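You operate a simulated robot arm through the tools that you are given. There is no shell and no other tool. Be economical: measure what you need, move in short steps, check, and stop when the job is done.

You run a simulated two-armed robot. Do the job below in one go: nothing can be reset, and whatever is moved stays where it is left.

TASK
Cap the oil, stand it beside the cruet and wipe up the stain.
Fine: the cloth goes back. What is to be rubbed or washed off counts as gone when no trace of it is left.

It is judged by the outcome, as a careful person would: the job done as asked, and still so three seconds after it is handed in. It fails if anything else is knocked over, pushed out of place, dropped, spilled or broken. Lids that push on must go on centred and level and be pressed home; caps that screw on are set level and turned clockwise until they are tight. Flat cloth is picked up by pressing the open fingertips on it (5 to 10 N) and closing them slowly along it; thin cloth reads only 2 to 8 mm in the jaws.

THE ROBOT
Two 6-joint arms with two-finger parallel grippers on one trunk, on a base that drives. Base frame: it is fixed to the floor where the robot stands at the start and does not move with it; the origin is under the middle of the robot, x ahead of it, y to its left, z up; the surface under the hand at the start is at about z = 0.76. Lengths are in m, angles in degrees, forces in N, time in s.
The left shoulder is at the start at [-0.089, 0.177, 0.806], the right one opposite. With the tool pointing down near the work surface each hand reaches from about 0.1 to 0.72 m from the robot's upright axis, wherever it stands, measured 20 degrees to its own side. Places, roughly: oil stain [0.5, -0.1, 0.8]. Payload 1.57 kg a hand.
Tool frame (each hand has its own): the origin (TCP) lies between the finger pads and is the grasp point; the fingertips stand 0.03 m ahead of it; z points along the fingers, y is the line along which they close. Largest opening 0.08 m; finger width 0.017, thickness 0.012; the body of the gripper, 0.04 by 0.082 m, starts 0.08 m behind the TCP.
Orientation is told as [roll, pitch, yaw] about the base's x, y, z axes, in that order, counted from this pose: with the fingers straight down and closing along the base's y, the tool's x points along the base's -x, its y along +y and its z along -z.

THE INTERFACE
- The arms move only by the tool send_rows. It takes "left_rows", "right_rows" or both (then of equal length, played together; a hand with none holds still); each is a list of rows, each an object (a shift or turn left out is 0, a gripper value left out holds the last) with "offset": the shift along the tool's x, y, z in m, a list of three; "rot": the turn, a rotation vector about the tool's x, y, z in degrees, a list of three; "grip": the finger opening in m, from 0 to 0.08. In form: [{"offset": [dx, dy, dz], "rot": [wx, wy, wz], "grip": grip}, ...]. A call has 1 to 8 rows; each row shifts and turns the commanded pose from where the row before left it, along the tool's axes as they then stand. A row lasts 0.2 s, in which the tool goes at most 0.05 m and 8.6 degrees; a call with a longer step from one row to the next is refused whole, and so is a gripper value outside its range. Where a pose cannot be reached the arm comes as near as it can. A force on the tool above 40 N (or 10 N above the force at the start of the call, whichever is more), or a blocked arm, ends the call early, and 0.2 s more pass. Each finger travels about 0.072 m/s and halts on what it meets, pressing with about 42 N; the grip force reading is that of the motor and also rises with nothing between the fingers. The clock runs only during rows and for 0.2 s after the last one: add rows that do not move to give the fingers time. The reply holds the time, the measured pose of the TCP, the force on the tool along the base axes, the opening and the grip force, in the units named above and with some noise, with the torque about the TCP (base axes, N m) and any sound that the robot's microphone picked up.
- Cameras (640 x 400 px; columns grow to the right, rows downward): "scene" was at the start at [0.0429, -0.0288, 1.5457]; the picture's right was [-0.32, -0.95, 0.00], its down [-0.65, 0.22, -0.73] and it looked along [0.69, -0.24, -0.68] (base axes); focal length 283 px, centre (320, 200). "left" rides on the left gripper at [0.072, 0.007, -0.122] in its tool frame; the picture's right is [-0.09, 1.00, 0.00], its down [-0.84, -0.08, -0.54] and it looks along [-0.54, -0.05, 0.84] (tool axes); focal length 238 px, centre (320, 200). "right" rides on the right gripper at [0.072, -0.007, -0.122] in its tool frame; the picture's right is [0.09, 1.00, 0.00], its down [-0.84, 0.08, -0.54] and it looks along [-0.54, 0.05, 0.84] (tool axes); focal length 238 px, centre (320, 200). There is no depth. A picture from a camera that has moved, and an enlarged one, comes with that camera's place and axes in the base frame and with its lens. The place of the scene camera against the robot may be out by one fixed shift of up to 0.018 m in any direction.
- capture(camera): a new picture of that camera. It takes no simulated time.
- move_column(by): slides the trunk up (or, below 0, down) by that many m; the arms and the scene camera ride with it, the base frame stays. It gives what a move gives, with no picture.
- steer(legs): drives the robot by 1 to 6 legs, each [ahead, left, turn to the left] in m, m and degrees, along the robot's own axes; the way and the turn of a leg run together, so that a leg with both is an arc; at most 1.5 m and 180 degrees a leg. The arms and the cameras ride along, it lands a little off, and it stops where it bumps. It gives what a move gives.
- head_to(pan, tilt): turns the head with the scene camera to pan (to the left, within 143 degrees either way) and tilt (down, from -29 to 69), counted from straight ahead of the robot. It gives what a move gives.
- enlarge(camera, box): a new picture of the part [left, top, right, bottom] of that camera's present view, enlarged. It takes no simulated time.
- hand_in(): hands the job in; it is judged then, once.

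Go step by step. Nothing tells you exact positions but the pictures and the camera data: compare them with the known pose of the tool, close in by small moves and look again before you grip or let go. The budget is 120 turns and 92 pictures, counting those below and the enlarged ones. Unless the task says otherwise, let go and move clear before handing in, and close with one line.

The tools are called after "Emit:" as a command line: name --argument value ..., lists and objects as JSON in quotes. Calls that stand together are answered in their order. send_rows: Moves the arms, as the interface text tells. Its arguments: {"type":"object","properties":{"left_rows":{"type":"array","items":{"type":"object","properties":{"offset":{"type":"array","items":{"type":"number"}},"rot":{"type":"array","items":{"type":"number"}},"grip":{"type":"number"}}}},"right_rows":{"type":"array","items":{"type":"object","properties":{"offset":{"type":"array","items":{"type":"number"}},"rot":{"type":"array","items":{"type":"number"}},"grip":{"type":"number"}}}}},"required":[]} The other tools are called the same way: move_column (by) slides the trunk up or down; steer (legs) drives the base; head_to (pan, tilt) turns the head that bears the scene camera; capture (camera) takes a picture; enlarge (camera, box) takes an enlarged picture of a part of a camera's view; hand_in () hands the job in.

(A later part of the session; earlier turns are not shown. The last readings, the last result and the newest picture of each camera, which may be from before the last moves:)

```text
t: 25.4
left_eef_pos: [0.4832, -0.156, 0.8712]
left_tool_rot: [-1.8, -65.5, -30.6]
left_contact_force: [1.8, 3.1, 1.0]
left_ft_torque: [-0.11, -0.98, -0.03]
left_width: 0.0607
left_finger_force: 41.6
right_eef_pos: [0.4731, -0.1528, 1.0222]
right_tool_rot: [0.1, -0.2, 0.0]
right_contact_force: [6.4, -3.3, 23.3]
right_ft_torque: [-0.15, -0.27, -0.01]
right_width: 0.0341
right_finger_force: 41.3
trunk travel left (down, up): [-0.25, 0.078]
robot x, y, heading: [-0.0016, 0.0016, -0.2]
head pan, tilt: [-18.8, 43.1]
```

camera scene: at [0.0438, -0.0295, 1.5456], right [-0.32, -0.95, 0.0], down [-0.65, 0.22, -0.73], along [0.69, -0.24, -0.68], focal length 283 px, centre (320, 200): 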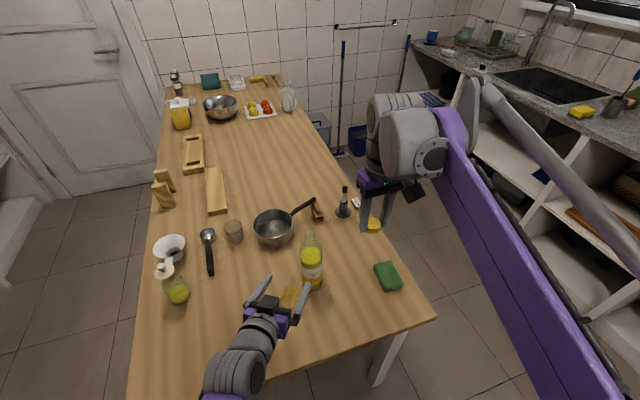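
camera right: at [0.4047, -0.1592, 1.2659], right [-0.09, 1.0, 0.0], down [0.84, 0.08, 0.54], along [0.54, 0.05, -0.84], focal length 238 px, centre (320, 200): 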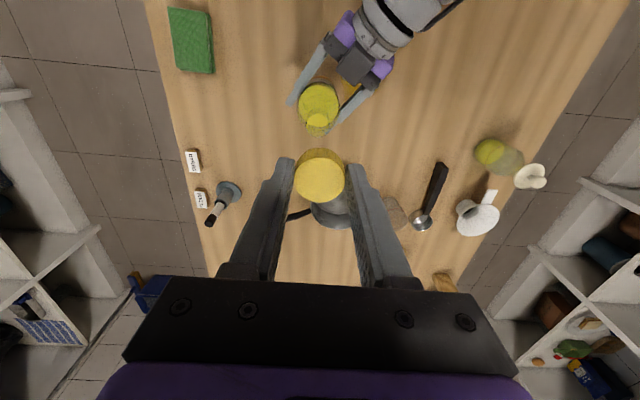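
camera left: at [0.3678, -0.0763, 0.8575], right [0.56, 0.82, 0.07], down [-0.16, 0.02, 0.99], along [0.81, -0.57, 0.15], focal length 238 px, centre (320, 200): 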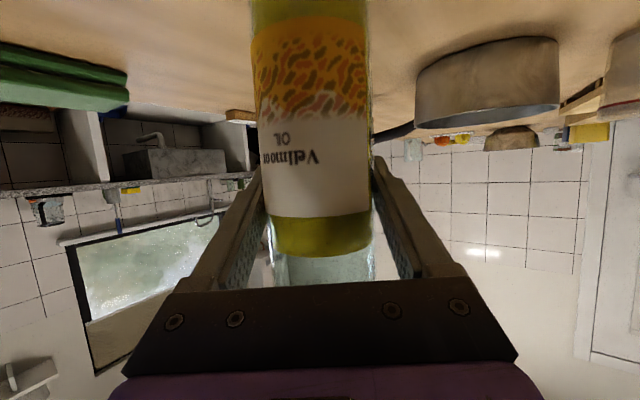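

The cap now rests on the neck with about 23 N and is level. I'll ease 0.7 mm sideways and start turning it clockwise.

Emit:
send_rows --right_rows '[{"offset": [-0.0007, -0.0004, 0], "rot": [0, 0, 4]}, {"rot": [0, 0, 8.5]}, {"rot": [0, 0, 8.5]}, {"rot": [0, 0, 8.5]}, {"rot": [0, 0, 8.5]}, {"rot": [0, 0, 8.5]}]'

Emit:
enlarge --camera "scene" --box '[284, 215, 340, 255]'

```text
t: 26.8
left_eef_pos: [0.4824, -0.1568, 0.8725]
left_tool_rot: [-1.7, -65.5, -30.5]
left_contact_force: [11.0, -15.8, -0.5]
left_ft_torque: [1.68, -0.26, 0.19]
left_width: 0.0607
left_finger_force: 42.3
right_eef_pos: [0.4757, -0.1514, 1.0199]
right_tool_rot: [0.2, -0.1, -46.6]
right_contact_force: [-4.9, 19.0, 25.1]
right_ft_torque: [0.85, 0.14, 0.02]
right_width: 0.0341
right_finger_force: 41.3
trunk travel left (down, up): [-0.25, 0.078]
robot x, y, heading: [-0.0012, 0.0006, 0.0]
head pan, tilt: [-18.8, 43.1]
```

```text
10.00 times, centred on (312, 235) of scene
camera zoom: at [0.0422, -0.0279, 1.5457], right [-0.32, -0.95, 0.0], down [-0.65, 0.22, -0.73], along [0.69, -0.24, -0.68], focal length 2831 px, centre (400, -150)
```

zoom: 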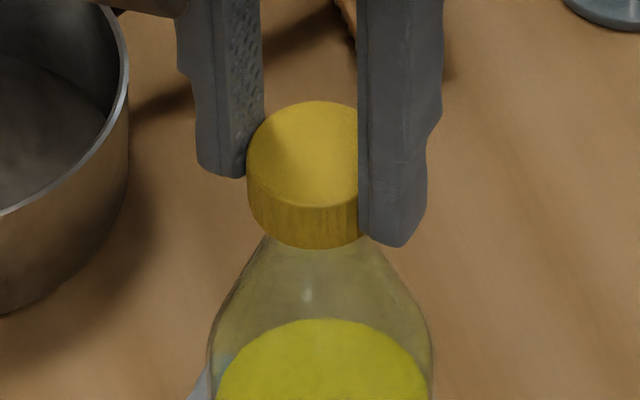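

There is a 19 N sideways load, so I'll relieve it by moving 1.5 mm along the push and keep turning in smaller batches.

Emit:
send_rows --right_rows '[{"offset": [0.0014, 0.0006, 0]}, {}, {}]'

```text
t: 27.6
left_eef_pos: [0.4832, -0.1559, 0.8723]
left_tool_rot: [-1.8, -65.6, -30.5]
left_contact_force: [2.9, -15.3, 0.3]
left_ft_torque: [0.73, -0.89, 0.24]
left_width: 0.0608
left_finger_force: 42.8
right_eef_pos: [0.4759, -0.1518, 1.0212]
right_tool_rot: [0.0, -0.1, -46.5]
right_contact_force: [3.2, 13.4, 20.4]
right_ft_torque: [0.55, -0.13, 0.01]
right_width: 0.034
right_finger_force: 42.1
trunk travel left (down, up): [-0.25, 0.078]
robot x, y, heading: [0.0026, -0.0, -0.1]
head pan, tilt: [-18.8, 43.1]
```

Emit:
send_rows --right_rows '[{"offset": [0.0008, 0.0013, 0]}, {}]'

```text
t: 28.2
left_eef_pos: [0.4823, -0.1565, 0.8716]
left_tool_rot: [-2.0, -65.5, -30.4]
left_contact_force: [1.9, -8.4, 3.9]
left_ft_torque: [-0.28, 0.03, 0.09]
left_width: 0.0606
left_finger_force: 42.1
right_eef_pos: [0.4758, -0.152, 1.0222]
right_tool_rot: [0.1, -0.1, -46.6]
right_contact_force: [0.2, 5.6, 10.1]
right_ft_torque: [0.19, -0.04, -0.03]
right_width: 0.0338
right_finger_force: 41.3
trunk travel left (down, up): [-0.25, 0.078]
robot x, y, heading: [-0.0026, -0.0017, -0.0]
head pan, tilt: [-18.8, 43.1]
```

The load has mostly gone. Continuing clockwise.

Emit:
send_rows --right_rows '[{"offset": [0.0003, 0.0003, 0.0005], "rot": [0, 0, 8.5]}, {"rot": [0, 0, 8.5]}, {"rot": [0, 0, 8.5]}, {"rot": [0, 0, 8.5]}]'

```text
t: 29.2
left_eef_pos: [0.4826, -0.157, 0.8719]
left_tool_rot: [-1.6, -65.7, -30.8]
left_contact_force: [-16.5, -2.4, 6.8]
left_ft_torque: [0.3, -1.53, 0.08]
left_width: 0.0606
left_finger_force: 41.9
right_eef_pos: [0.4754, -0.1502, 1.0216]
right_tool_rot: [0.2, -0.1, -80.6]
right_contact_force: [17.9, 1.7, 11.1]
right_ft_torque: [-0.31, -0.77, -0.01]
right_width: 0.0339
right_finger_force: 41.5
trunk travel left (down, up): [-0.25, 0.078]
robot x, y, heading: [0.0006, -0.0014, -0.1]
head pan, tilt: [-18.8, 43.1]
```

The cap centre sits about 3 mm ahead of the TCP, which explains the side load. I'll relieve it and then turn with compensation.

Emit:
send_rows --right_rows '[{"offset": [-0.0002, 0.0014, 0]}, {"offset": [-0.0001, 0.0008, 0]}, {}]'

```text
t: 30.0
left_eef_pos: [0.4826, -0.1559, 0.8716]
left_tool_rot: [-1.9, -65.4, -30.4]
left_contact_force: [-11.0, 0.5, 7.8]
left_ft_torque: [0.45, 0.64, 0.01]
left_width: 0.0607
left_finger_force: 41.8
right_eef_pos: [0.477, -0.1495, 1.0209]
right_tool_rot: [0.1, 0.0, -80.5]
right_contact_force: [4.1, 2.0, 3.4]
right_ft_torque: [-0.07, -0.23, -0.01]
right_width: 0.0342
right_finger_force: 41.7
trunk travel left (down, up): [-0.25, 0.078]
robot x, y, heading: [-0.0017, 0.0009, 0.1]
head pan, tilt: [-18.8, 43.1]
```

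Emit:
send_rows --right_rows '[{"offset": [0, 0.0008, 0.0005], "rot": [0, 0, 8.5]}, {"offset": [0, 0.0005, 0.0003], "rot": [0, 0, 8.5]}, {"offset": [0, 0.0005, 0.0003], "rot": [0, 0, 8.5]}, {"offset": [0, 0.0005, 0.0003], "rot": [0, 0, 8.5]}, {"offset": [0, 0.0005, 0.0003], "rot": [0, 0, 8.5]}]'

```text
t: 31.2
left_eef_pos: [0.4828, -0.1562, 0.8718]
left_tool_rot: [-1.8, -65.5, -30.3]
left_contact_force: [-0.4, -0.3, -0.3]
left_ft_torque: [0.09, 0.87, 0.04]
left_width: 0.0605
left_finger_force: 42.0
right_eef_pos: [0.4792, -0.152, 1.0203]
right_tool_rot: [0.0, 0.1, -123.2]
right_contact_force: [-1.2, -0.2, 19.3]
right_ft_torque: [-0.07, 0.13, 0.02]
right_width: 0.0344
right_finger_force: 41.2
trunk travel left (down, up): [-0.25, 0.078]
robot x, y, heading: [-0.0041, 0.0055, 0.3]
head pan, tilt: [-18.8, 43.1]
```

Emit:
send_rows --right_rows '[{"offset": [0, 0.0005, 0.0001], "rot": [0, 0, 8.5]}, {"offset": [0, 0.0005, 0.0001], "rot": [0, 0, 8.5]}, {"offset": [0, 0.0005, 0.0001], "rot": [0, 0, 8.5]}, {"offset": [0, 0.0005, 0.0001], "rot": [0, 0, 8.5]}, {"offset": [0, 0.0005, 0.0001], "rot": [0, 0, 8.5]}]'

Emit:
capture --camera "scene"

```text
t: 32.4
left_eef_pos: [0.4832, -0.1568, 0.8721]
left_tool_rot: [-1.5, -65.5, -30.5]
left_contact_force: [8.3, -0.6, -5.8]
left_ft_torque: [0.55, 0.7, 0.03]
left_width: 0.0606
left_finger_force: 42.2
right_eef_pos: [0.481, -0.1539, 1.0196]
right_tool_rot: [0.1, 0.1, -165.7]
right_contact_force: [-7.6, -0.2, 27.1]
right_ft_torque: [-0.07, 0.39, 0.02]
right_width: 0.0342
right_finger_force: 42.1
trunk travel left (down, up): [-0.25, 0.078]
robot x, y, heading: [-0.0007, -0.0034, 0.0]
head pan, tilt: [-18.8, 43.1]
```

```text
55 pictures are left
camera scene: at [0.0419, -0.0284, 1.5457], right [-0.32, -0.95, 0.0], down [-0.65, 0.22, -0.73], along [0.69, -0.24, -0.68], focal length 283 px, centre (320, 200)
```

scene: 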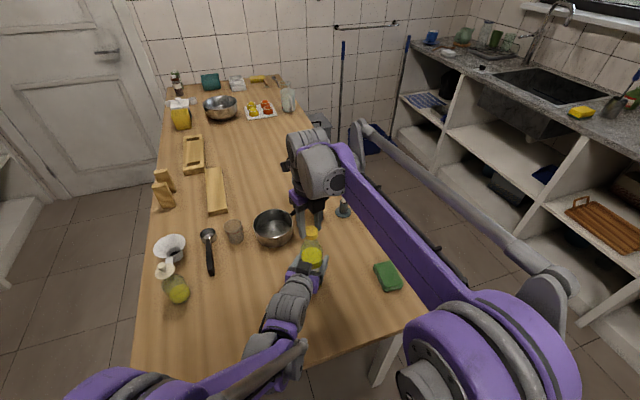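

Emit:
send_rows --right_rows '[{"offset": [-0.001, 0.0002, 0], "rot": [0, 0, 8.5]}, {"offset": [0, 0.0003, 0.0001], "rot": [0, 0, 8.5]}, {"offset": [0, 0.0004, 0.0001], "rot": [0, 0, 8.5]}, {"offset": [0, 0.0004, 0.0001], "rot": [0, 0, 8.5]}, {"offset": [0, 0.0004, 0.0001], "rot": [0, 0, 8.5]}]'

```text
t: 32.8
left_eef_pos: [0.4826, -0.1609, 0.8733]
left_tool_rot: [-1.4, -65.8, -31.1]
left_contact_force: [-1.2, 1.0, 1.1]
left_ft_torque: [-0.56, -0.49, -0.03]
left_width: 0.0609
left_finger_force: 41.8
right_eef_pos: [0.4821, -0.1605, 1.0206]
right_tool_rot: [-1.0, 0.4, -171.1]
right_contact_force: [1.5, -0.2, 13.0]
right_ft_torque: [0.18, 0.07, -0.02]
right_width: 0.034
right_finger_force: 41.8
right hand out of reach, approached as far as the arm can: row 1
trunk travel left (down, up): [-0.25, 0.078]
robot x, y, heading: [0.002, -0.0, -0.2]
head pan, tilt: [-18.8, 43.1]
stopped in row 1 (right hand): the force on the tool passed its limit at 46 N (the readings are from after the stop); the commanded pose is now the measured one
```

The wrist reached its limit near -171°. I'll open, lift off and rotate back for a new grip, checking the cap meanwhile.

Emit:
send_rows --right_rows '[{"grip": 0.05}, {"grip": 0.07}, {"grip": 0.08}, {}, {"offset": [0, 0, -0.02]}, {"offset": [0, 0, -0.04]}, {"offset": [0, 0, -0.02]}]'

Emit:
enlarge --camera "scene" --box '[270, 210, 350, 270]'

Emit:
send_rows --right_rows '[{"rot": [0, 0, -8.5]}, {"rot": [0, 0, -8.5]}, {"rot": [0, 0, -8.5]}, {"rot": [0, 0, -8.5]}, {"rot": [0, 0, -8.5]}, {"rot": [0, 0, -8.5]}, {"rot": [0, 0, -8.5]}, {"rot": [0, 0, -8.5]}]'

Emit:
send_rows --right_rows '[{"rot": [0, 0, -8.5]}, {"rot": [0, 0, -8.5]}, {"rot": [0, 0, -8.5]}, {"rot": [0, 0, -8.5]}, {"rot": [0, 0, -8.5]}, {"rot": [0, 0, -8.5]}, {"rot": [0, 0, -8.5]}, {"rot": [0, 0, -8.5]}]'

Emit:
send_rows --right_rows '[{"rot": [0, 0, -8.5]}, {"rot": [0, 0, -8.5]}, {"rot": [0, 0, -8.5]}, {"rot": [0, 0, -8.5]}, {"rot": [0, 0, -1.1]}]'

Emit:
capture --camera "right"

```text
t: 34.4
left_eef_pos: [0.4824, -0.1583, 0.8731]
left_tool_rot: [-1.4, -65.6, -31.1]
left_contact_force: [2.2, 5.0, 10.8]
left_ft_torque: [0.18, -0.17, 0.04]
left_width: 0.0608
left_finger_force: 41.9
right_eef_pos: [0.4812, -0.159, 1.0993]
right_tool_rot: [-1.0, 0.3, -171.2]
right_contact_force: [0.3, 0.1, -0.3]
right_ft_torque: [-0.03, -0.02, 0.0]
right_width: 0.08
right_finger_force: 0.0
trunk travel left (down, up): [-0.25, 0.078]
robot x, y, heading: [0.0006, -0.0003, -0.3]
head pan, tilt: [-18.8, 43.1]
```

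```text
6.67 times, centred on (310, 240) of scene
camera zoom: at [0.0424, -0.028, 1.5457], right [-0.32, -0.95, 0.0], down [-0.65, 0.22, -0.73], along [0.69, -0.24, -0.68], focal length 1887 px, centre (387, -67)
```

zoom: 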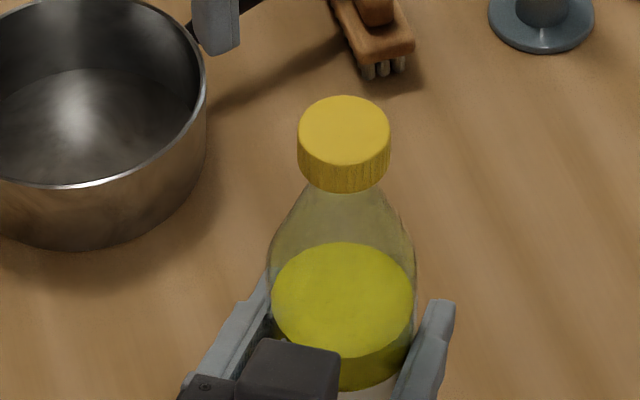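

```text
t: 36.2
left_eef_pos: [0.4829, -0.1604, 0.8717]
left_tool_rot: [-1.5, -65.7, -31.0]
left_contact_force: [3.0, 6.0, 10.9]
left_ft_torque: [0.23, -0.38, 0.05]
left_width: 0.0606
left_finger_force: 42.4
right_eef_pos: [0.483, -0.1624, 1.0986]
right_tool_rot: [0.0, 1.1, -103.0]
right_contact_force: [0.6, -0.1, -0.9]
right_ft_torque: [-0.05, 0.0, 0.01]
right_width: 0.0799
right_finger_force: 0.0
trunk travel left (down, up): [-0.25, 0.078]
robot x, y, heading: [0.0005, -0.0024, 0.1]
head pan, tilt: [-18.8, 43.1]
```

```text
t: 38.0
left_eef_pos: [0.4825, -0.1599, 0.8725]
left_tool_rot: [-1.5, -65.6, -31.1]
left_contact_force: [3.0, 4.5, 10.3]
left_ft_torque: [0.21, -0.27, 0.05]
left_width: 0.0608
left_finger_force: 42.1
right_eef_pos: [0.4828, -0.1623, 1.1005]
right_tool_rot: [1.0, 0.5, -34.9]
right_contact_force: [0.6, -0.7, 0.1]
right_ft_torque: [-0.01, 0.03, 0.02]
right_width: 0.08
right_finger_force: 0.1
trunk travel left (down, up): [-0.25, 0.078]
robot x, y, heading: [0.0, 0.0028, -0.3]
head pan, tilt: [-18.8, 43.1]
```

```text
t: 39.2
left_eef_pos: [0.4827, -0.1597, 0.8717]
left_tool_rot: [-1.5, -65.5, -31.1]
left_contact_force: [1.1, 5.8, 8.6]
left_ft_torque: [0.26, -0.24, 0.03]
left_width: 0.0608
left_finger_force: 42.2
right_eef_pos: [0.4817, -0.1618, 1.1007]
right_tool_rot: [1.2, -0.2, 0.1]
right_contact_force: [0.0, -0.9, 0.5]
right_ft_torque: [0.0, -0.03, -0.04]
right_width: 0.0798
right_finger_force: 0.0
trunk travel left (down, up): [-0.25, 0.078]
robot x, y, heading: [-0.0, 0.0005, -0.0]
head pan, tilt: [-18.8, 43.1]
```

```text
53 pictures are left
camera right: at [0.4095, -0.172, 1.2221], right [-0.09, 1.0, 0.02], down [0.84, 0.07, 0.55], along [0.54, 0.07, -0.84], focal length 238 px, centre (320, 200)
```

right: 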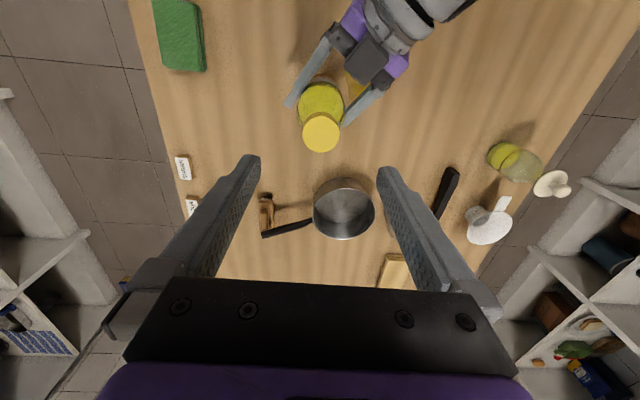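

The cap sits level on the neck. I'll centre the hand over it, fix the slight roll, and pre-turn further counter-clockwise in the air for a longer turning stroke.

Emit:
send_rows --right_rows '[{"rot": [1.2, 0, 0], "offset": [0.006, 0.0015, 0]}, {"rot": [0, 0, -8.5]}, {"rot": [0, 0, -8.5]}, {"rot": [0, 0, -8.5]}, {"rot": [0, 0, -8.5]}, {"rot": [0, 0, -8.5]}, {"rot": [0, 0, -8.5]}, {"rot": [0, 0, -8.5]}]'

Emit:
send_rows --right_rows '[{"rot": [0, 0, -8.5]}, {"rot": [0, 0, -8.5]}, {"rot": [0, 0, -8.5]}, {"rot": [0, 0, -5]}]'

Emit:
capture --camera "right"

```text
t: 41.0
left_eef_pos: [0.4832, -0.1592, 0.8718]
left_tool_rot: [-1.5, -65.6, -31.2]
left_contact_force: [0.4, 4.3, 5.9]
left_ft_torque: [0.2, -0.08, 0.01]
left_width: 0.0607
left_finger_force: 41.9
right_eef_pos: [0.476, -0.16, 1.0997]
right_tool_rot: [-0.2, 0.0, 59.7]
right_contact_force: [-0.2, 0.1, -0.4]
right_ft_torque: [-0.02, 0.02, 0.0]
right_width: 0.08
right_finger_force: 0.1
trunk travel left (down, up): [-0.25, 0.078]
robot x, y, heading: [-0.0031, -0.0023, -0.2]
head pan, tilt: [-18.8, 43.1]
```

```text
t: 42.0
left_eef_pos: [0.4823, -0.1593, 0.8733]
left_tool_rot: [-1.5, -65.6, -31.1]
left_contact_force: [0.4, 4.2, 5.2]
left_ft_torque: [0.17, -0.08, 0.02]
left_width: 0.0607
left_finger_force: 42.0
right_eef_pos: [0.4761, -0.1603, 1.1005]
right_tool_rot: [-0.1, 0.1, 90.1]
right_contact_force: [-0.5, 0.2, -0.6]
right_ft_torque: [0.02, -0.01, 0.06]
right_width: 0.0801
right_finger_force: 0.0
trunk travel left (down, up): [-0.25, 0.078]
robot x, y, heading: [0.0012, 0.0028, 0.2]
head pan, tilt: [-18.8, 43.1]
```

```text
52 pictures are left
camera right: at [0.4818, -0.2326, 1.2221], right [-1.0, -0.09, 0.0], down [-0.08, 0.84, 0.54], along [-0.05, 0.54, -0.84], focal length 238 px, centre (320, 200)
```

right: 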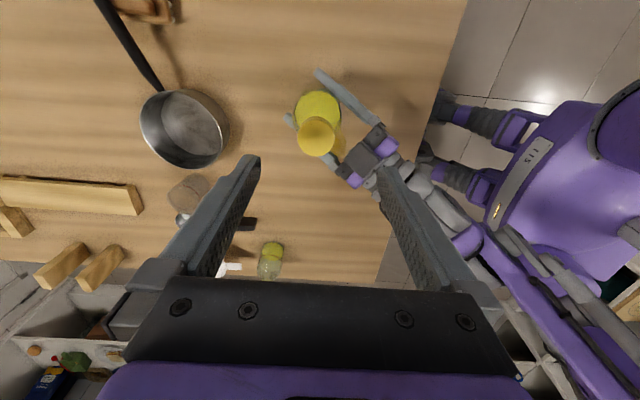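

Cap centre is near [0.477,-0.161]. Lowering with open fingers and regripping.

Emit:
send_rows --right_rows '[{"offset": [0.001, -0.001, 0.03]}, {"offset": [0, 0, 0.03]}, {"offset": [0, 0, 0.015]}, {"offset": [0, 0, 0.007]}, {"grip": 0.06}, {"grip": 0.045}, {"grip": 0.03}, {"grip": 0.025}]'

Emit:
capture --camera "right"

```text
t: 43.8
left_eef_pos: [0.4829, -0.1599, 0.8715]
left_tool_rot: [-1.5, -65.6, -31.4]
left_contact_force: [-14.6, 2.7, 3.5]
left_ft_torque: [0.25, -1.52, 0.0]
left_width: 0.0608
left_finger_force: 41.7
right_eef_pos: [0.4781, -0.1618, 1.0184]
right_tool_rot: [-0.3, 0.1, 90.1]
right_contact_force: [13.5, 0.6, 0.0]
right_ft_torque: [-0.05, -0.33, -0.05]
right_width: 0.0337
right_finger_force: 28.4
trunk travel left (down, up): [-0.25, 0.078]
robot x, y, heading: [0.0013, 0.0036, -0.1]
head pan, tilt: [-18.8, 43.1]
```

```text
51 pictures are left
camera right: at [0.4841, -0.2346, 1.141], right [-1.0, -0.09, 0.0], down [-0.08, 0.84, 0.54], along [-0.05, 0.54, -0.84], focal length 238 px, centre (320, 200)
```

right: 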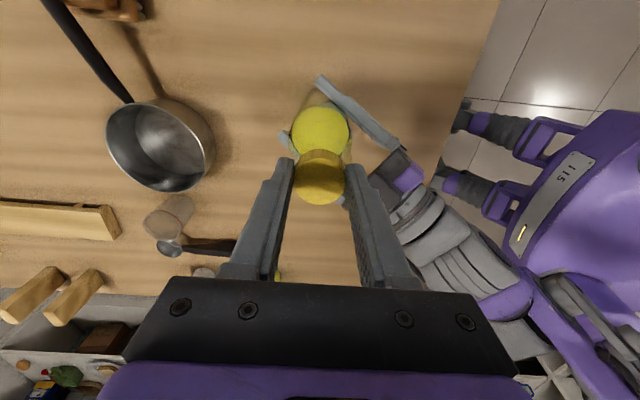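

Regripped and now well centred. I'll relieve the 13 N side load and continue turning clockwise.

Emit:
send_rows --right_rows '[{"offset": [0, -0.0018, 0]}, {"offset": [0, 0, 0.0005], "rot": [0, 0, 8.5]}, {"rot": [0, 0, 8.5]}, {"rot": [0, 0, 8.5]}, {"rot": [0, 0, 8.5]}]'

```text
t: 45.0
left_eef_pos: [0.4828, -0.1593, 0.8739]
left_tool_rot: [-1.5, -65.6, -31.1]
left_contact_force: [3.2, -5.8, -0.1]
left_ft_torque: [0.4, 0.19, -0.13]
left_width: 0.0605
left_finger_force: 42.1
right_eef_pos: [0.4785, -0.1616, 1.0176]
right_tool_rot: [-0.1, 0.0, 55.9]
right_contact_force: [-5.9, 4.1, 9.0]
right_ft_torque: [-0.13, 0.9, 0.05]
right_width: 0.0335
right_finger_force: 41.6
trunk travel left (down, up): [-0.25, 0.078]
robot x, y, heading: [-0.0014, -0.0024, -0.1]
head pan, tilt: [-18.8, 43.1]
```

Emit:
send_rows --right_rows '[{"offset": [0, 0.001, 0], "rot": [0, 0, 8.5]}, {"offset": [0, 0, 0.0003], "rot": [0, 0, 8.5]}, {"rot": [0, 0, 8.5]}, {"offset": [0, 0, 0.0002], "rot": [0, 0, 8.5]}, {"rot": [0, 0, 8.5]}, {"rot": [0, 0, 8.5]}]'

```text
t: 46.4
left_eef_pos: [0.484, -0.1591, 0.8736]
left_tool_rot: [-1.4, -65.6, -31.1]
left_contact_force: [24.9, -5.6, 5.9]
left_ft_torque: [0.85, 0.4, -0.98]
left_width: 0.0609
left_finger_force: 42.1
right_eef_pos: [0.4788, -0.1599, 1.0172]
right_tool_rot: [-0.1, 0.0, 5.0]
right_contact_force: [-17.9, 7.8, 8.8]
right_ft_torque: [0.39, 0.84, 1.16]
right_width: 0.0339
right_finger_force: 41.6
trunk travel left (down, up): [-0.25, 0.078]
robot x, y, heading: [-0.0032, 0.0023, -0.0]
head pan, tilt: [-18.8, 43.1]
```

A clear tightening torque of about 1.2 N·m has appeared. I'll relieve the side load and turn a touch more to confirm it's tight.

Emit:
send_rows --right_rows '[{"offset": [0.0015, 0.0008, 0]}, {"rot": [0, 0, 6]}, {"rot": [0, 0, 6]}, {}]'

```text
t: 47.4
left_eef_pos: [0.4837, -0.1591, 0.8723]
left_tool_rot: [-1.4, -65.8, -31.2]
left_contact_force: [35.4, -9.5, 13.1]
left_ft_torque: [0.54, 0.34, -0.74]
left_width: 0.0608
left_finger_force: 42.3
right_eef_pos: [0.4769, -0.1592, 1.0171]
right_tool_rot: [0.0, 0.0, -7.0]
right_contact_force: [-22.1, 10.2, 10.0]
right_ft_torque: [0.82, 1.03, 0.95]
right_width: 0.0327
right_finger_force: 41.1
trunk travel left (down, up): [-0.25, 0.078]
robot x, y, heading: [0.0007, -0.0008, 0.1]
head pan, tilt: [-18.8, 43.1]
```

Emit:
enlarge --camera "scene" --box '[270, 210, 350, 270]'

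Emit:
capture --camera "left"

```text
6.67 times, centred on (310, 240) of scene
camera zoom: at [0.0427, -0.0281, 1.5458], right [-0.32, -0.95, 0.0], down [-0.65, 0.22, -0.73], along [0.69, -0.24, -0.68], focal length 1887 px, centre (387, -67)
```

zoom: 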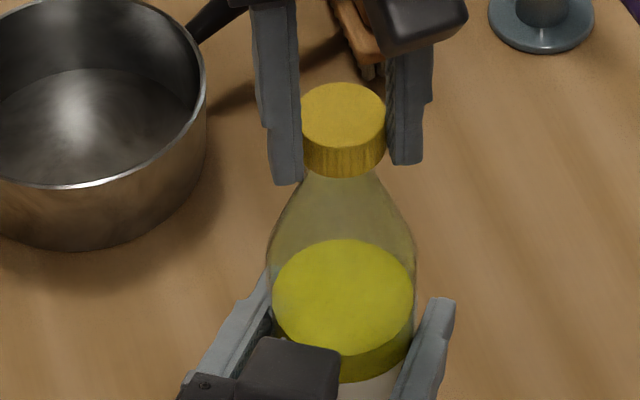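

```text
49 pictures are left
camera left: at [0.3684, -0.0788, 0.8578], right [0.57, 0.82, 0.07], down [-0.16, 0.02, 0.99], along [0.81, -0.57, 0.15], focal length 238 px, centre (320, 200)
```

left: 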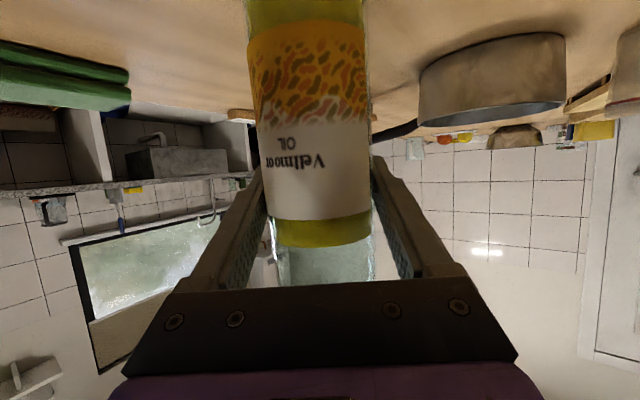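

The cap resists at about 1 N·m, but there is a side load tilting the bottle slightly. I'll release the cap, lift off and inspect it.

Emit:
send_rows --right_rows '[{"offset": [0.001, -0.0005, 0]}, {"grip": 0.045}, {"grip": 0.06}, {"grip": 0.08}, {}, {"offset": [0, 0, -0.03]}, {"offset": [0, 0, -0.04]}]'

Emit:
enlarge --camera "scene" --box '[270, 210, 350, 270]'

Emit:
enlarge --camera "right" --box '[260, 50, 400, 190]'

```text
t: 49.0
left_eef_pos: [0.4812, -0.1603, 0.8733]
left_tool_rot: [-1.5, -65.7, -31.2]
left_contact_force: [-6.2, -0.2, 13.7]
left_ft_torque: [-0.13, 0.38, -0.05]
left_width: 0.0609
left_finger_force: 41.9
right_eef_pos: [0.4749, -0.1584, 1.0888]
right_tool_rot: [-0.1, -0.2, -6.9]
right_contact_force: [0.2, 0.3, -0.2]
right_ft_torque: [-0.02, -0.01, 0.02]
right_width: 0.08
right_finger_force: 0.2
trunk travel left (down, up): [-0.25, 0.078]
robot x, y, heading: [-0.0014, 0.0024, 0.1]
head pan, tilt: [-18.8, 43.1]
```

```text
6.67 times, centred on (310, 240) of scene
camera zoom: at [0.0412, -0.0285, 1.5457], right [-0.32, -0.95, 0.0], down [-0.65, 0.22, -0.73], along [0.69, -0.24, -0.68], focal length 1887 px, centre (387, -67)
```

zoom: 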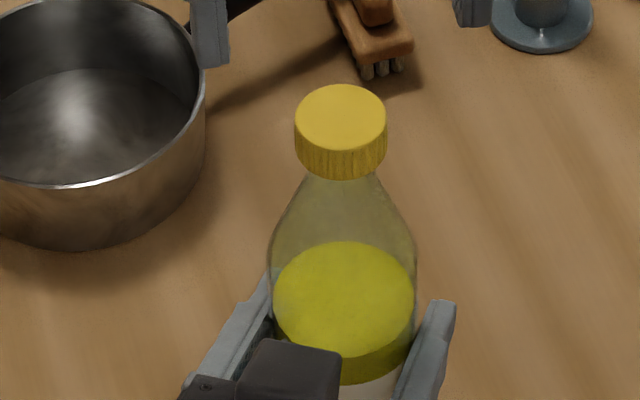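

```text
2.86 times, centred on (330, 120) of right
camera zoom: at [0.4013, -0.158, 1.2099], right [0.03, 1.0, 0.0], down [0.84, -0.02, 0.55], along [0.54, -0.02, -0.84], focal length 681 px, centre (291, 429)
```

zoom: 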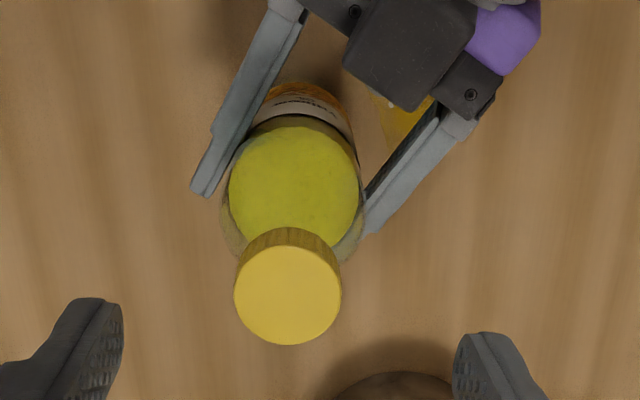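

The cap is on and level to the neck, but the bottle leans about 2–3° forward within the left pads. I'll open the left hand slightly to let it settle flat, then regrip.

Emit:
send_rows --left_rows '[{"rot": [0, -1.5, 0]}, {"grip": 0.06}, {"grip": 0.063}, {"grip": 0.067}, {"grip": 0.07}, {}, {}]'

Emit:
enlarge --camera "scene" --box '[270, 210, 350, 270]'

Emit:
enlarge --camera "right" --box '[260, 50, 400, 190]'

```text
t: 50.6
left_eef_pos: [0.4827, -0.1591, 0.8724]
left_tool_rot: [-1.5, -67.1, -31.0]
left_contact_force: [-0.5, 0.1, -0.3]
left_ft_torque: [0.02, -0.03, 0.01]
left_width: 0.0701
left_finger_force: 0.1
right_eef_pos: [0.4747, -0.1607, 1.0868]
right_tool_rot: [-0.2, -0.2, -7.0]
right_contact_force: [-0.2, 0.7, -0.4]
right_ft_torque: [-0.01, -0.02, 0.02]
right_width: 0.0796
right_finger_force: 0.1
trunk travel left (down, up): [-0.25, 0.078]
robot x, y, heading: [0.0023, 0.0011, 0.3]
head pan, tilt: [-18.8, 43.1]
```

```text
6.67 times, centred on (310, 240) of scene
camera zoom: at [0.0431, -0.0289, 1.5457], right [-0.32, -0.95, 0.0], down [-0.65, 0.22, -0.73], along [0.69, -0.24, -0.68], focal length 1887 px, centre (387, -67)
```

zoom: 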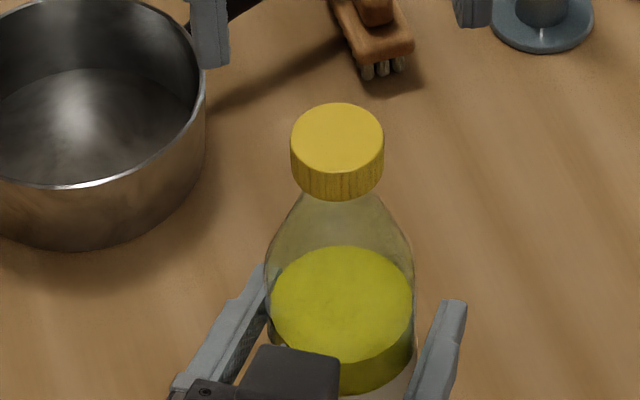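

```text
2.86 times, centred on (330, 120) of right
camera zoom: at [0.4027, -0.1583, 1.209], right [0.03, 1.0, 0.0], down [0.84, -0.02, 0.54], along [0.54, -0.02, -0.84], focal length 681 px, centre (291, 429)
```

zoom: 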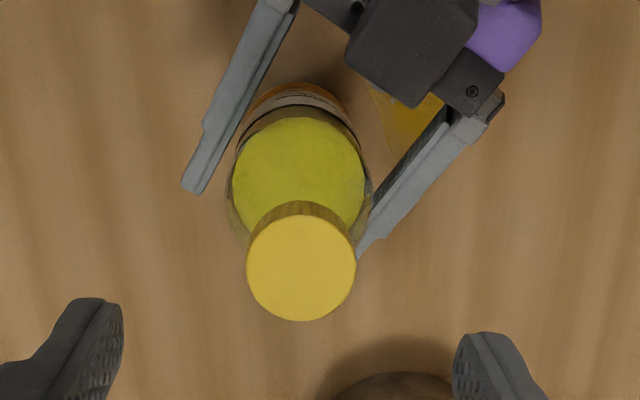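

Bottle stands upright again with the cap level. I'll regrip it with the left hand, with its roll corrected, and do one more tightening check from a centred grip.

Emit:
send_rows --left_rows '[{"rot": [0, 0, 1.2]}, {"grip": 0.064}, {"grip": 0.06}, {"grip": 0.055}, {"grip": 0.052}, {}]'

Emit:
enlarge --camera "right" --box '[260, 50, 400, 190]'

```text
t: 52.0
left_eef_pos: [0.4836, -0.1607, 0.8731]
left_tool_rot: [1.4, -67.2, -34.0]
left_contact_force: [-0.5, -1.9, -0.5]
left_ft_torque: [-0.08, 0.06, 0.03]
left_width: 0.0605
left_finger_force: 42.7
right_eef_pos: [0.4754, -0.1597, 1.087]
right_tool_rot: [-0.1, -0.2, -6.9]
right_contact_force: [-0.2, -1.5, 0.0]
right_ft_torque: [0.01, 0.02, 0.0]
right_width: 0.0803
right_finger_force: 0.2
trunk travel left (down, up): [-0.25, 0.078]
robot x, y, heading: [-0.0003, -0.0023, -0.2]
head pan, tilt: [-18.8, 43.1]
```

```text
2.86 times, centred on (330, 120) of right
camera zoom: at [0.4026, -0.1585, 1.209], right [0.03, 1.0, 0.0], down [0.84, -0.02, 0.54], along [0.54, -0.02, -0.84], focal length 681 px, centre (291, 429)
```

zoom: 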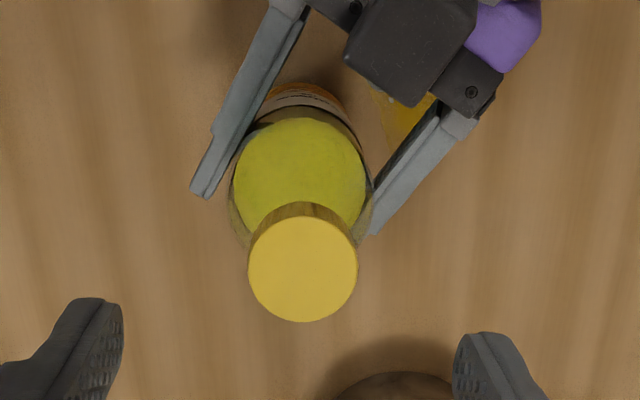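

Emit:
send_rows --right_rows '[{"offset": [-0.0008, 0.0018, 0.03]}, {"offset": [0, 0, 0.03]}, {"offset": [0, 0, 0.01]}, {"grip": 0.05}, {"grip": 0.035}, {"grip": 0.025}, {}]'

```text
t: 53.6
left_eef_pos: [0.4826, -0.1606, 0.8725]
left_tool_rot: [1.4, -67.0, -34.2]
left_contact_force: [-0.9, -10.2, 0.4]
left_ft_torque: [1.04, 0.07, 0.03]
left_width: 0.0607
left_finger_force: 42.3
right_eef_pos: [0.4766, -0.1575, 1.0165]
right_tool_rot: [0.0, -0.1, -7.0]
right_contact_force: [-0.1, 9.7, 0.1]
right_ft_torque: [0.29, -0.03, 0.03]
right_width: 0.0334
right_finger_force: 40.9
trunk travel left (down, up): [-0.25, 0.078]
robot x, y, heading: [-0.0012, 0.0013, -0.1]
head pan, tilt: [-18.8, 43.1]
```

Emit:
send_rows --right_rows '[{"offset": [0, 0.0013, 0]}, {"rot": [0, 0, 4]}, {"rot": [0, 0, 4]}]'

```text
t: 54.4
left_eef_pos: [0.4826, -0.1606, 0.8734]
left_tool_rot: [1.3, -67.1, -34.2]
left_contact_force: [2.9, -13.8, 1.0]
left_ft_torque: [1.03, 0.37, -0.6]
left_width: 0.0608
left_finger_force: 42.4
right_eef_pos: [0.4772, -0.1573, 1.0158]
right_tool_rot: [-0.1, -0.1, -15.0]
right_contact_force: [-4.4, 12.8, 0.7]
right_ft_torque: [0.36, 0.14, 0.66]
right_width: 0.0328
right_finger_force: 41.2
trunk travel left (down, up): [-0.25, 0.078]
robot x, y, heading: [-0.0017, -0.0002, -0.2]
head pan, tilt: [-18.8, 43.1]
```

Emit:
send_rows --right_rows '[{"offset": [0, 0.001, 0], "rot": [0, 0, 6]}, {"rot": [0, 0, 6]}, {"rot": [0, 0, 6]}]'

Emit:
enlarge --camera "right" --box '[260, 90, 380, 210]'

```text
t: 55.2
left_eef_pos: [0.4835, -0.1603, 0.8729]
left_tool_rot: [1.3, -67.1, -34.1]
left_contact_force: [-0.9, -7.7, 0.7]
left_ft_torque: [0.27, -0.12, -1.03]
left_width: 0.061
left_finger_force: 42.3
right_eef_pos: [0.4765, -0.1567, 1.0166]
right_tool_rot: [0.0, -0.2, -33.0]
right_contact_force: [0.0, 5.3, 0.5]
right_ft_torque: [0.2, -0.07, 1.13]
right_width: 0.0337
right_finger_force: 41.5
trunk travel left (down, up): [-0.25, 0.078]
robot x, y, heading: [-0.0013, 0.0039, 0.1]
head pan, tilt: [-18.8, 43.1]
```

```text
3.33 times, centred on (320, 150) of right
camera zoom: at [0.4124, -0.124, 1.1385], right [0.47, 0.88, 0.0], down [0.74, -0.39, 0.55], along [0.48, -0.25, -0.84], focal length 794 px, centre (320, 367)
```

zoom: 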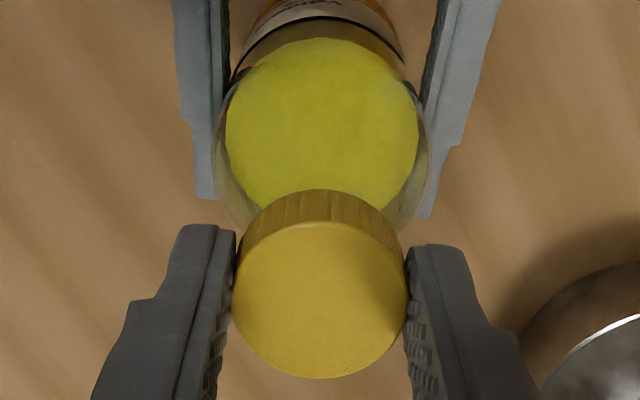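

The torque saturates at about 1.1 N·m again with no further travel, so the cap is tight. I'll release it, take the right hand up and aside, and then lift the bottle with the left.

Emit:
send_rows --right_rows '[{"grip": 0.045}, {"grip": 0.065}, {"grip": 0.08}, {}, {"offset": [0, 0, -0.04]}, {"offset": [0, 0, -0.045]}, {"offset": [0, 0, -0.045]}]'

Emit:
send_rows --right_rows '[{"offset": [0, -0.045, 0], "rot": [0, 0, -6.5]}, {"offset": [0, -0.045, 0], "rot": [0, 0, -6.5]}, {"offset": [0, -0.04, 0], "rot": [0, 0, -6.5]}, {"rot": [0, 0, -6.5]}, {"rot": [0, 0, -7]}]'

Emit:
send_rows --left_rows '[{"offset": [-0.0092, 0, -0.0039]}, {"offset": [-0.0138, 0, -0.0058]}, {"offset": [-0.0184, 0, -0.0078]}, {}]'

Emit:
capture --camera "scene"

```text
t: 56.8
left_eef_pos: [0.4833, -0.1594, 0.8739]
left_tool_rot: [1.3, -67.1, -34.0]
left_contact_force: [0.4, 1.5, 0.8]
left_ft_torque: [0.08, -0.07, 0.01]
left_width: 0.0607
left_finger_force: 42.2
right_eef_pos: [0.4768, -0.1571, 1.1453]
right_tool_rot: [0.0, -0.3, -33.1]
right_contact_force: [-0.8, -0.2, 0.8]
right_ft_torque: [0.03, 0.01, 0.01]
right_width: 0.0798
right_finger_force: 0.0
trunk travel left (down, up): [-0.25, 0.078]
robot x, y, heading: [-0.0007, -0.0005, -0.3]
head pan, tilt: [-18.8, 43.1]
```

```text
t: 58.0
left_eef_pos: [0.4843, -0.1613, 0.8733]
left_tool_rot: [1.3, -67.1, -34.0]
left_contact_force: [-1.4, -0.7, 0.0]
left_ft_torque: [-0.14, 0.15, -0.03]
left_width: 0.0605
left_finger_force: 41.7
right_eef_pos: [0.4172, -0.2726, 1.1468]
right_tool_rot: [-0.1, -0.1, 0.1]
right_contact_force: [-0.1, 0.5, 0.0]
right_ft_torque: [0.0, 0.01, 0.03]
right_width: 0.0799
right_finger_force: 0.1
trunk travel left (down, up): [-0.25, 0.078]
robot x, y, heading: [-0.0056, 0.0002, -0.0]
head pan, tilt: [-18.8, 43.1]
```

```text
t: 59.0
left_eef_pos: [0.4835, -0.1588, 0.9172]
left_tool_rot: [1.3, -67.0, -34.1]
left_contact_force: [-0.1, 0.3, -4.8]
left_ft_torque: [0.0, -0.02, -0.02]
left_width: 0.0606
left_finger_force: 41.3
right_eef_pos: [0.4184, -0.2727, 1.146]
right_tool_rot: [-0.2, -0.1, 0.0]
right_contact_force: [0.2, 0.7, 0.4]
right_ft_torque: [-0.01, 0.01, -0.01]
right_width: 0.08
right_finger_force: 0.1
trunk travel left (down, up): [-0.25, 0.078]
robot x, y, heading: [0.0002, 0.0007, 0.1]
head pan, tilt: [-18.8, 43.1]
```

```text
42 pictures are left
camera scene: at [0.0436, -0.0291, 1.5456], right [-0.32, -0.95, 0.0], down [-0.65, 0.22, -0.73], along [0.69, -0.24, -0.68], focal length 283 px, centre (320, 200)
```

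scene: 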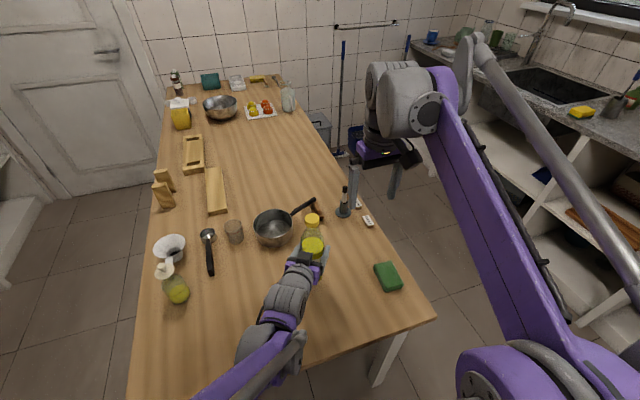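

The bottle is up (about 5 N). I'm carrying it across toward the cruet.

Emit:
send_rows --left_rows '[{"offset": [0.004, 0.0173, -0.0093]}, {"offset": [0.0079, 0.0346, -0.0187]}, {"offset": [0.0079, 0.0346, -0.0187]}, {"offset": [0.0079, 0.0346, -0.0187]}, {"offset": [0.0079, 0.0346, -0.0187]}, {"offset": [0.0079, 0.0346, -0.0187]}, {"offset": [0.0079, 0.0346, -0.0187]}, {"offset": [0.004, 0.0173, -0.0093]}]'

Emit:
capture --camera "scene"

Emit:
capture --camera "left"

```text
t: 60.8
left_eef_pos: [0.4943, 0.1226, 0.9196]
left_tool_rot: [1.4, -67.2, -34.2]
left_contact_force: [1.5, 0.2, -3.7]
left_ft_torque: [-0.01, 0.0, 0.01]
left_width: 0.0605
left_finger_force: 42.1
right_eef_pos: [0.4177, -0.2718, 1.1465]
right_tool_rot: [-0.1, -0.2, 0.0]
right_contact_force: [-1.2, 0.9, 0.7]
right_ft_torque: [-0.01, -0.03, 0.0]
right_width: 0.0799
right_finger_force: 0.1
trunk travel left (down, up): [-0.25, 0.078]
robot x, y, heading: [0.0018, -0.0053, 0.2]
head pan, tilt: [-18.8, 43.1]
```

```text
41 pictures are left
camera scene: at [0.0434, -0.0286, 1.5457], right [-0.32, -0.95, 0.0], down [-0.65, 0.22, -0.73], along [0.69, -0.24, -0.68], focal length 283 px, centre (320, 200)
```

scene: 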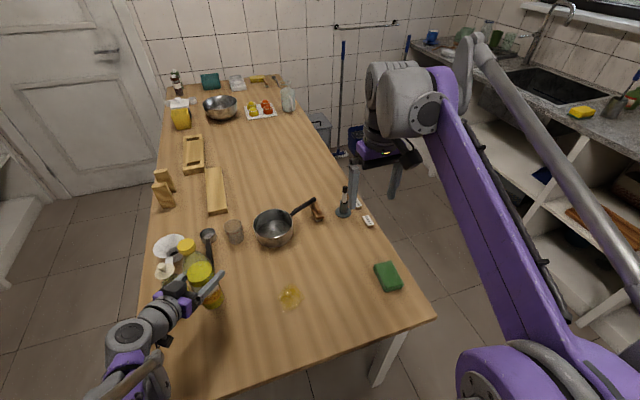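

```text
40 pictures are left
camera left: at [0.3811, 0.2042, 0.9018], right [0.57, 0.82, 0.09], down [-0.19, 0.02, 0.98], along [0.8, -0.58, 0.17], focal length 238 px, centre (320, 200)
```

left: 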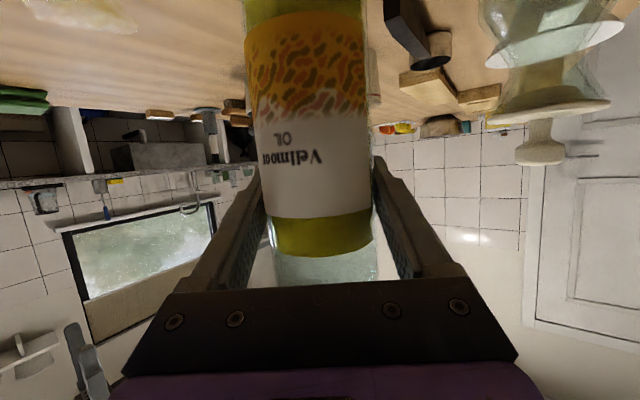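

The bottle is near [0.495,0.122] and the cruet near [0.58,0.23]. I'll edge about 2 cm closer and lower partway.

Emit:
send_rows --left_rows '[{"offset": [-0.0003, 0.011, 0.0007]}, {"offset": [-0.0003, 0.011, 0.0007]}, {"offset": [0.0184, 0, 0.0078]}, {"offset": [0.0092, 0, 0.0039]}, {}]'

Emit:
enlarge --camera "scene" --box '[130, 220, 258, 320]'

Emit:
capture --camera "right"

```text
t: 62.0
left_eef_pos: [0.5091, 0.1385, 0.8905]
left_tool_rot: [1.2, -67.1, -34.2]
left_contact_force: [-0.5, -0.4, -3.7]
left_ft_torque: [0.0, -0.04, 0.02]
left_width: 0.0607
left_finger_force: 42.3
right_eef_pos: [0.4168, -0.271, 1.1453]
right_tool_rot: [-0.1, -0.1, 0.0]
right_contact_force: [0.0, -0.2, -0.3]
right_ft_torque: [0.01, -0.01, -0.02]
right_width: 0.0797
right_finger_force: 0.1
trunk travel left (down, up): [-0.25, 0.078]
robot x, y, heading: [0.0017, 0.0001, 0.0]
head pan, tilt: [-18.8, 43.1]
```

```text
4.00 times, centred on (194, 270) of scene
camera zoom: at [0.0433, -0.0288, 1.5457], right [-0.32, -0.95, 0.0], down [-0.65, 0.22, -0.73], along [0.69, -0.24, -0.68], focal length 1132 px, centre (824, -80)
```

zoom: 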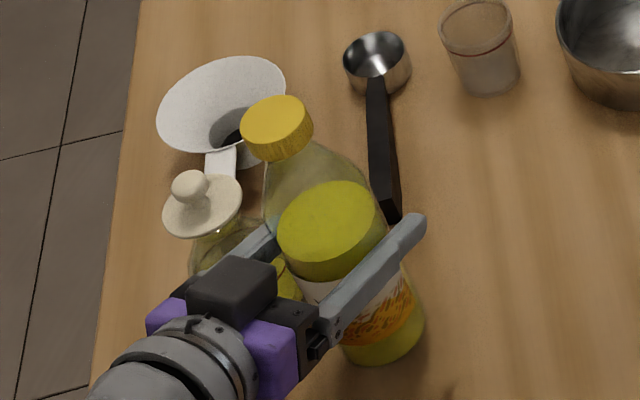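

```text
38 pictures are left
camera right: at [0.3448, -0.2791, 1.2688], right [-0.09, 1.0, 0.0], down [0.84, 0.08, 0.54], along [0.54, 0.05, -0.84], focal length 238 px, centre (320, 200)
```

right: 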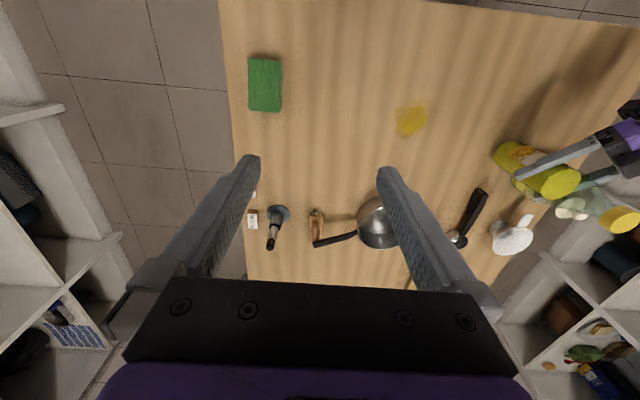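

Clearances look fine. Lowering the last 17 mm slowly.

Emit:
send_rows --left_rows '[{"offset": [0.0069, 0, 0.0029]}, {"offset": [0.0055, 0, 0.0024]}, {"offset": [0.0018, 0, 0.0008]}, {"offset": [0.0018, 0, 0.0008]}, {}]'

```text
t: 63.2
left_eef_pos: [0.5083, 0.1379, 0.8726]
left_tool_rot: [1.2, -67.2, -33.9]
left_contact_force: [2.1, 0.0, 14.4]
left_ft_torque: [-0.35, -0.16, 0.04]
left_width: 0.0603
left_finger_force: 41.9
right_eef_pos: [0.4167, -0.2719, 1.1468]
right_tool_rot: [-0.1, -0.2, 0.0]
right_contact_force: [-0.2, 0.0, 0.5]
right_ft_torque: [0.01, 0.02, 0.01]
right_width: 0.0801
right_finger_force: 0.1
trunk travel left (down, up): [-0.25, 0.078]
robot x, y, heading: [-0.0029, -0.0008, -0.1]
head pan, tilt: [-18.8, 43.1]
```

Contact made. Open the left hand and back straight out.

Emit:
send_rows --left_rows '[{"grip": 0.063}, {"grip": 0.067}, {"grip": 0.073}, {}, {"offset": [0.0078, 0, -0.0184]}, {"offset": [0.0156, 0, -0.0368]}, {"offset": [0.0156, 0, -0.0368]}, {"offset": [0.0156, 0, -0.0368]}]'

Emit:
enlarge --camera "scene" --box '[130, 220, 258, 320]'

Emit:
capture --camera "left"

```text
t: 65.0
left_eef_pos: [0.3909, 0.2148, 0.8713]
left_tool_rot: [1.3, -67.1, -34.2]
left_contact_force: [-1.0, 0.4, 0.1]
left_ft_torque: [0.03, 0.0, -0.02]
left_width: 0.073
left_finger_force: 0.0
right_eef_pos: [0.4165, -0.272, 1.1471]
right_tool_rot: [-0.1, -0.3, 0.0]
right_contact_force: [-1.1, -0.2, -0.3]
right_ft_torque: [0.0, 0.01, -0.02]
right_width: 0.0798
right_finger_force: 0.1
trunk travel left (down, up): [-0.25, 0.078]
robot x, y, heading: [-0.0053, -0.0025, 0.1]
head pan, tilt: [-18.8, 43.1]
```

```text
4.00 times, centred on (194, 270) of scene
camera zoom: at [0.0424, -0.0284, 1.5457], right [-0.32, -0.95, 0.0], down [-0.65, 0.22, -0.73], along [0.69, -0.24, -0.68], focal length 1132 px, centre (824, -80)
```

zoom: 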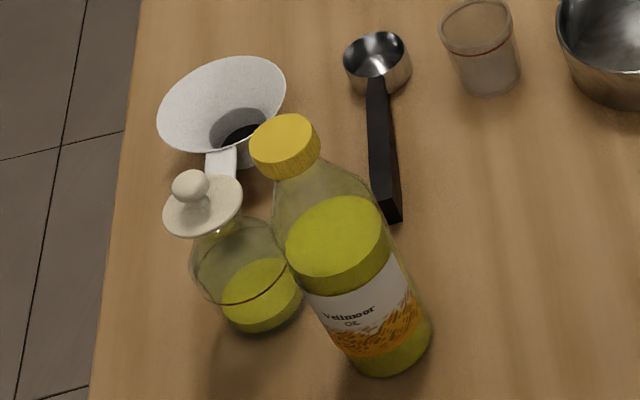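

```text
36 pictures are left
camera left: at [0.2768, 0.2962, 0.853], right [0.57, 0.82, 0.09], down [-0.19, 0.02, 0.98], along [0.8, -0.58, 0.17], focal length 238 px, centre (320, 200)
```

left: 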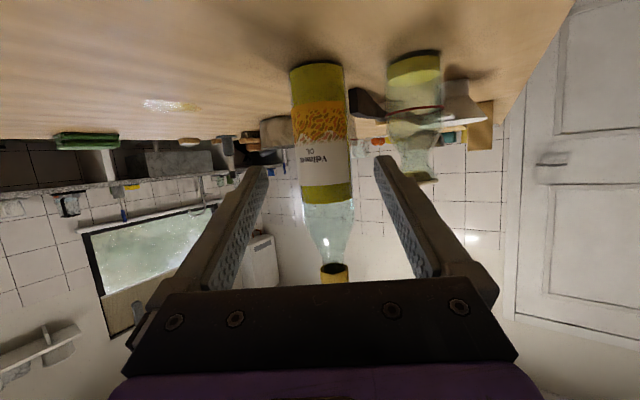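

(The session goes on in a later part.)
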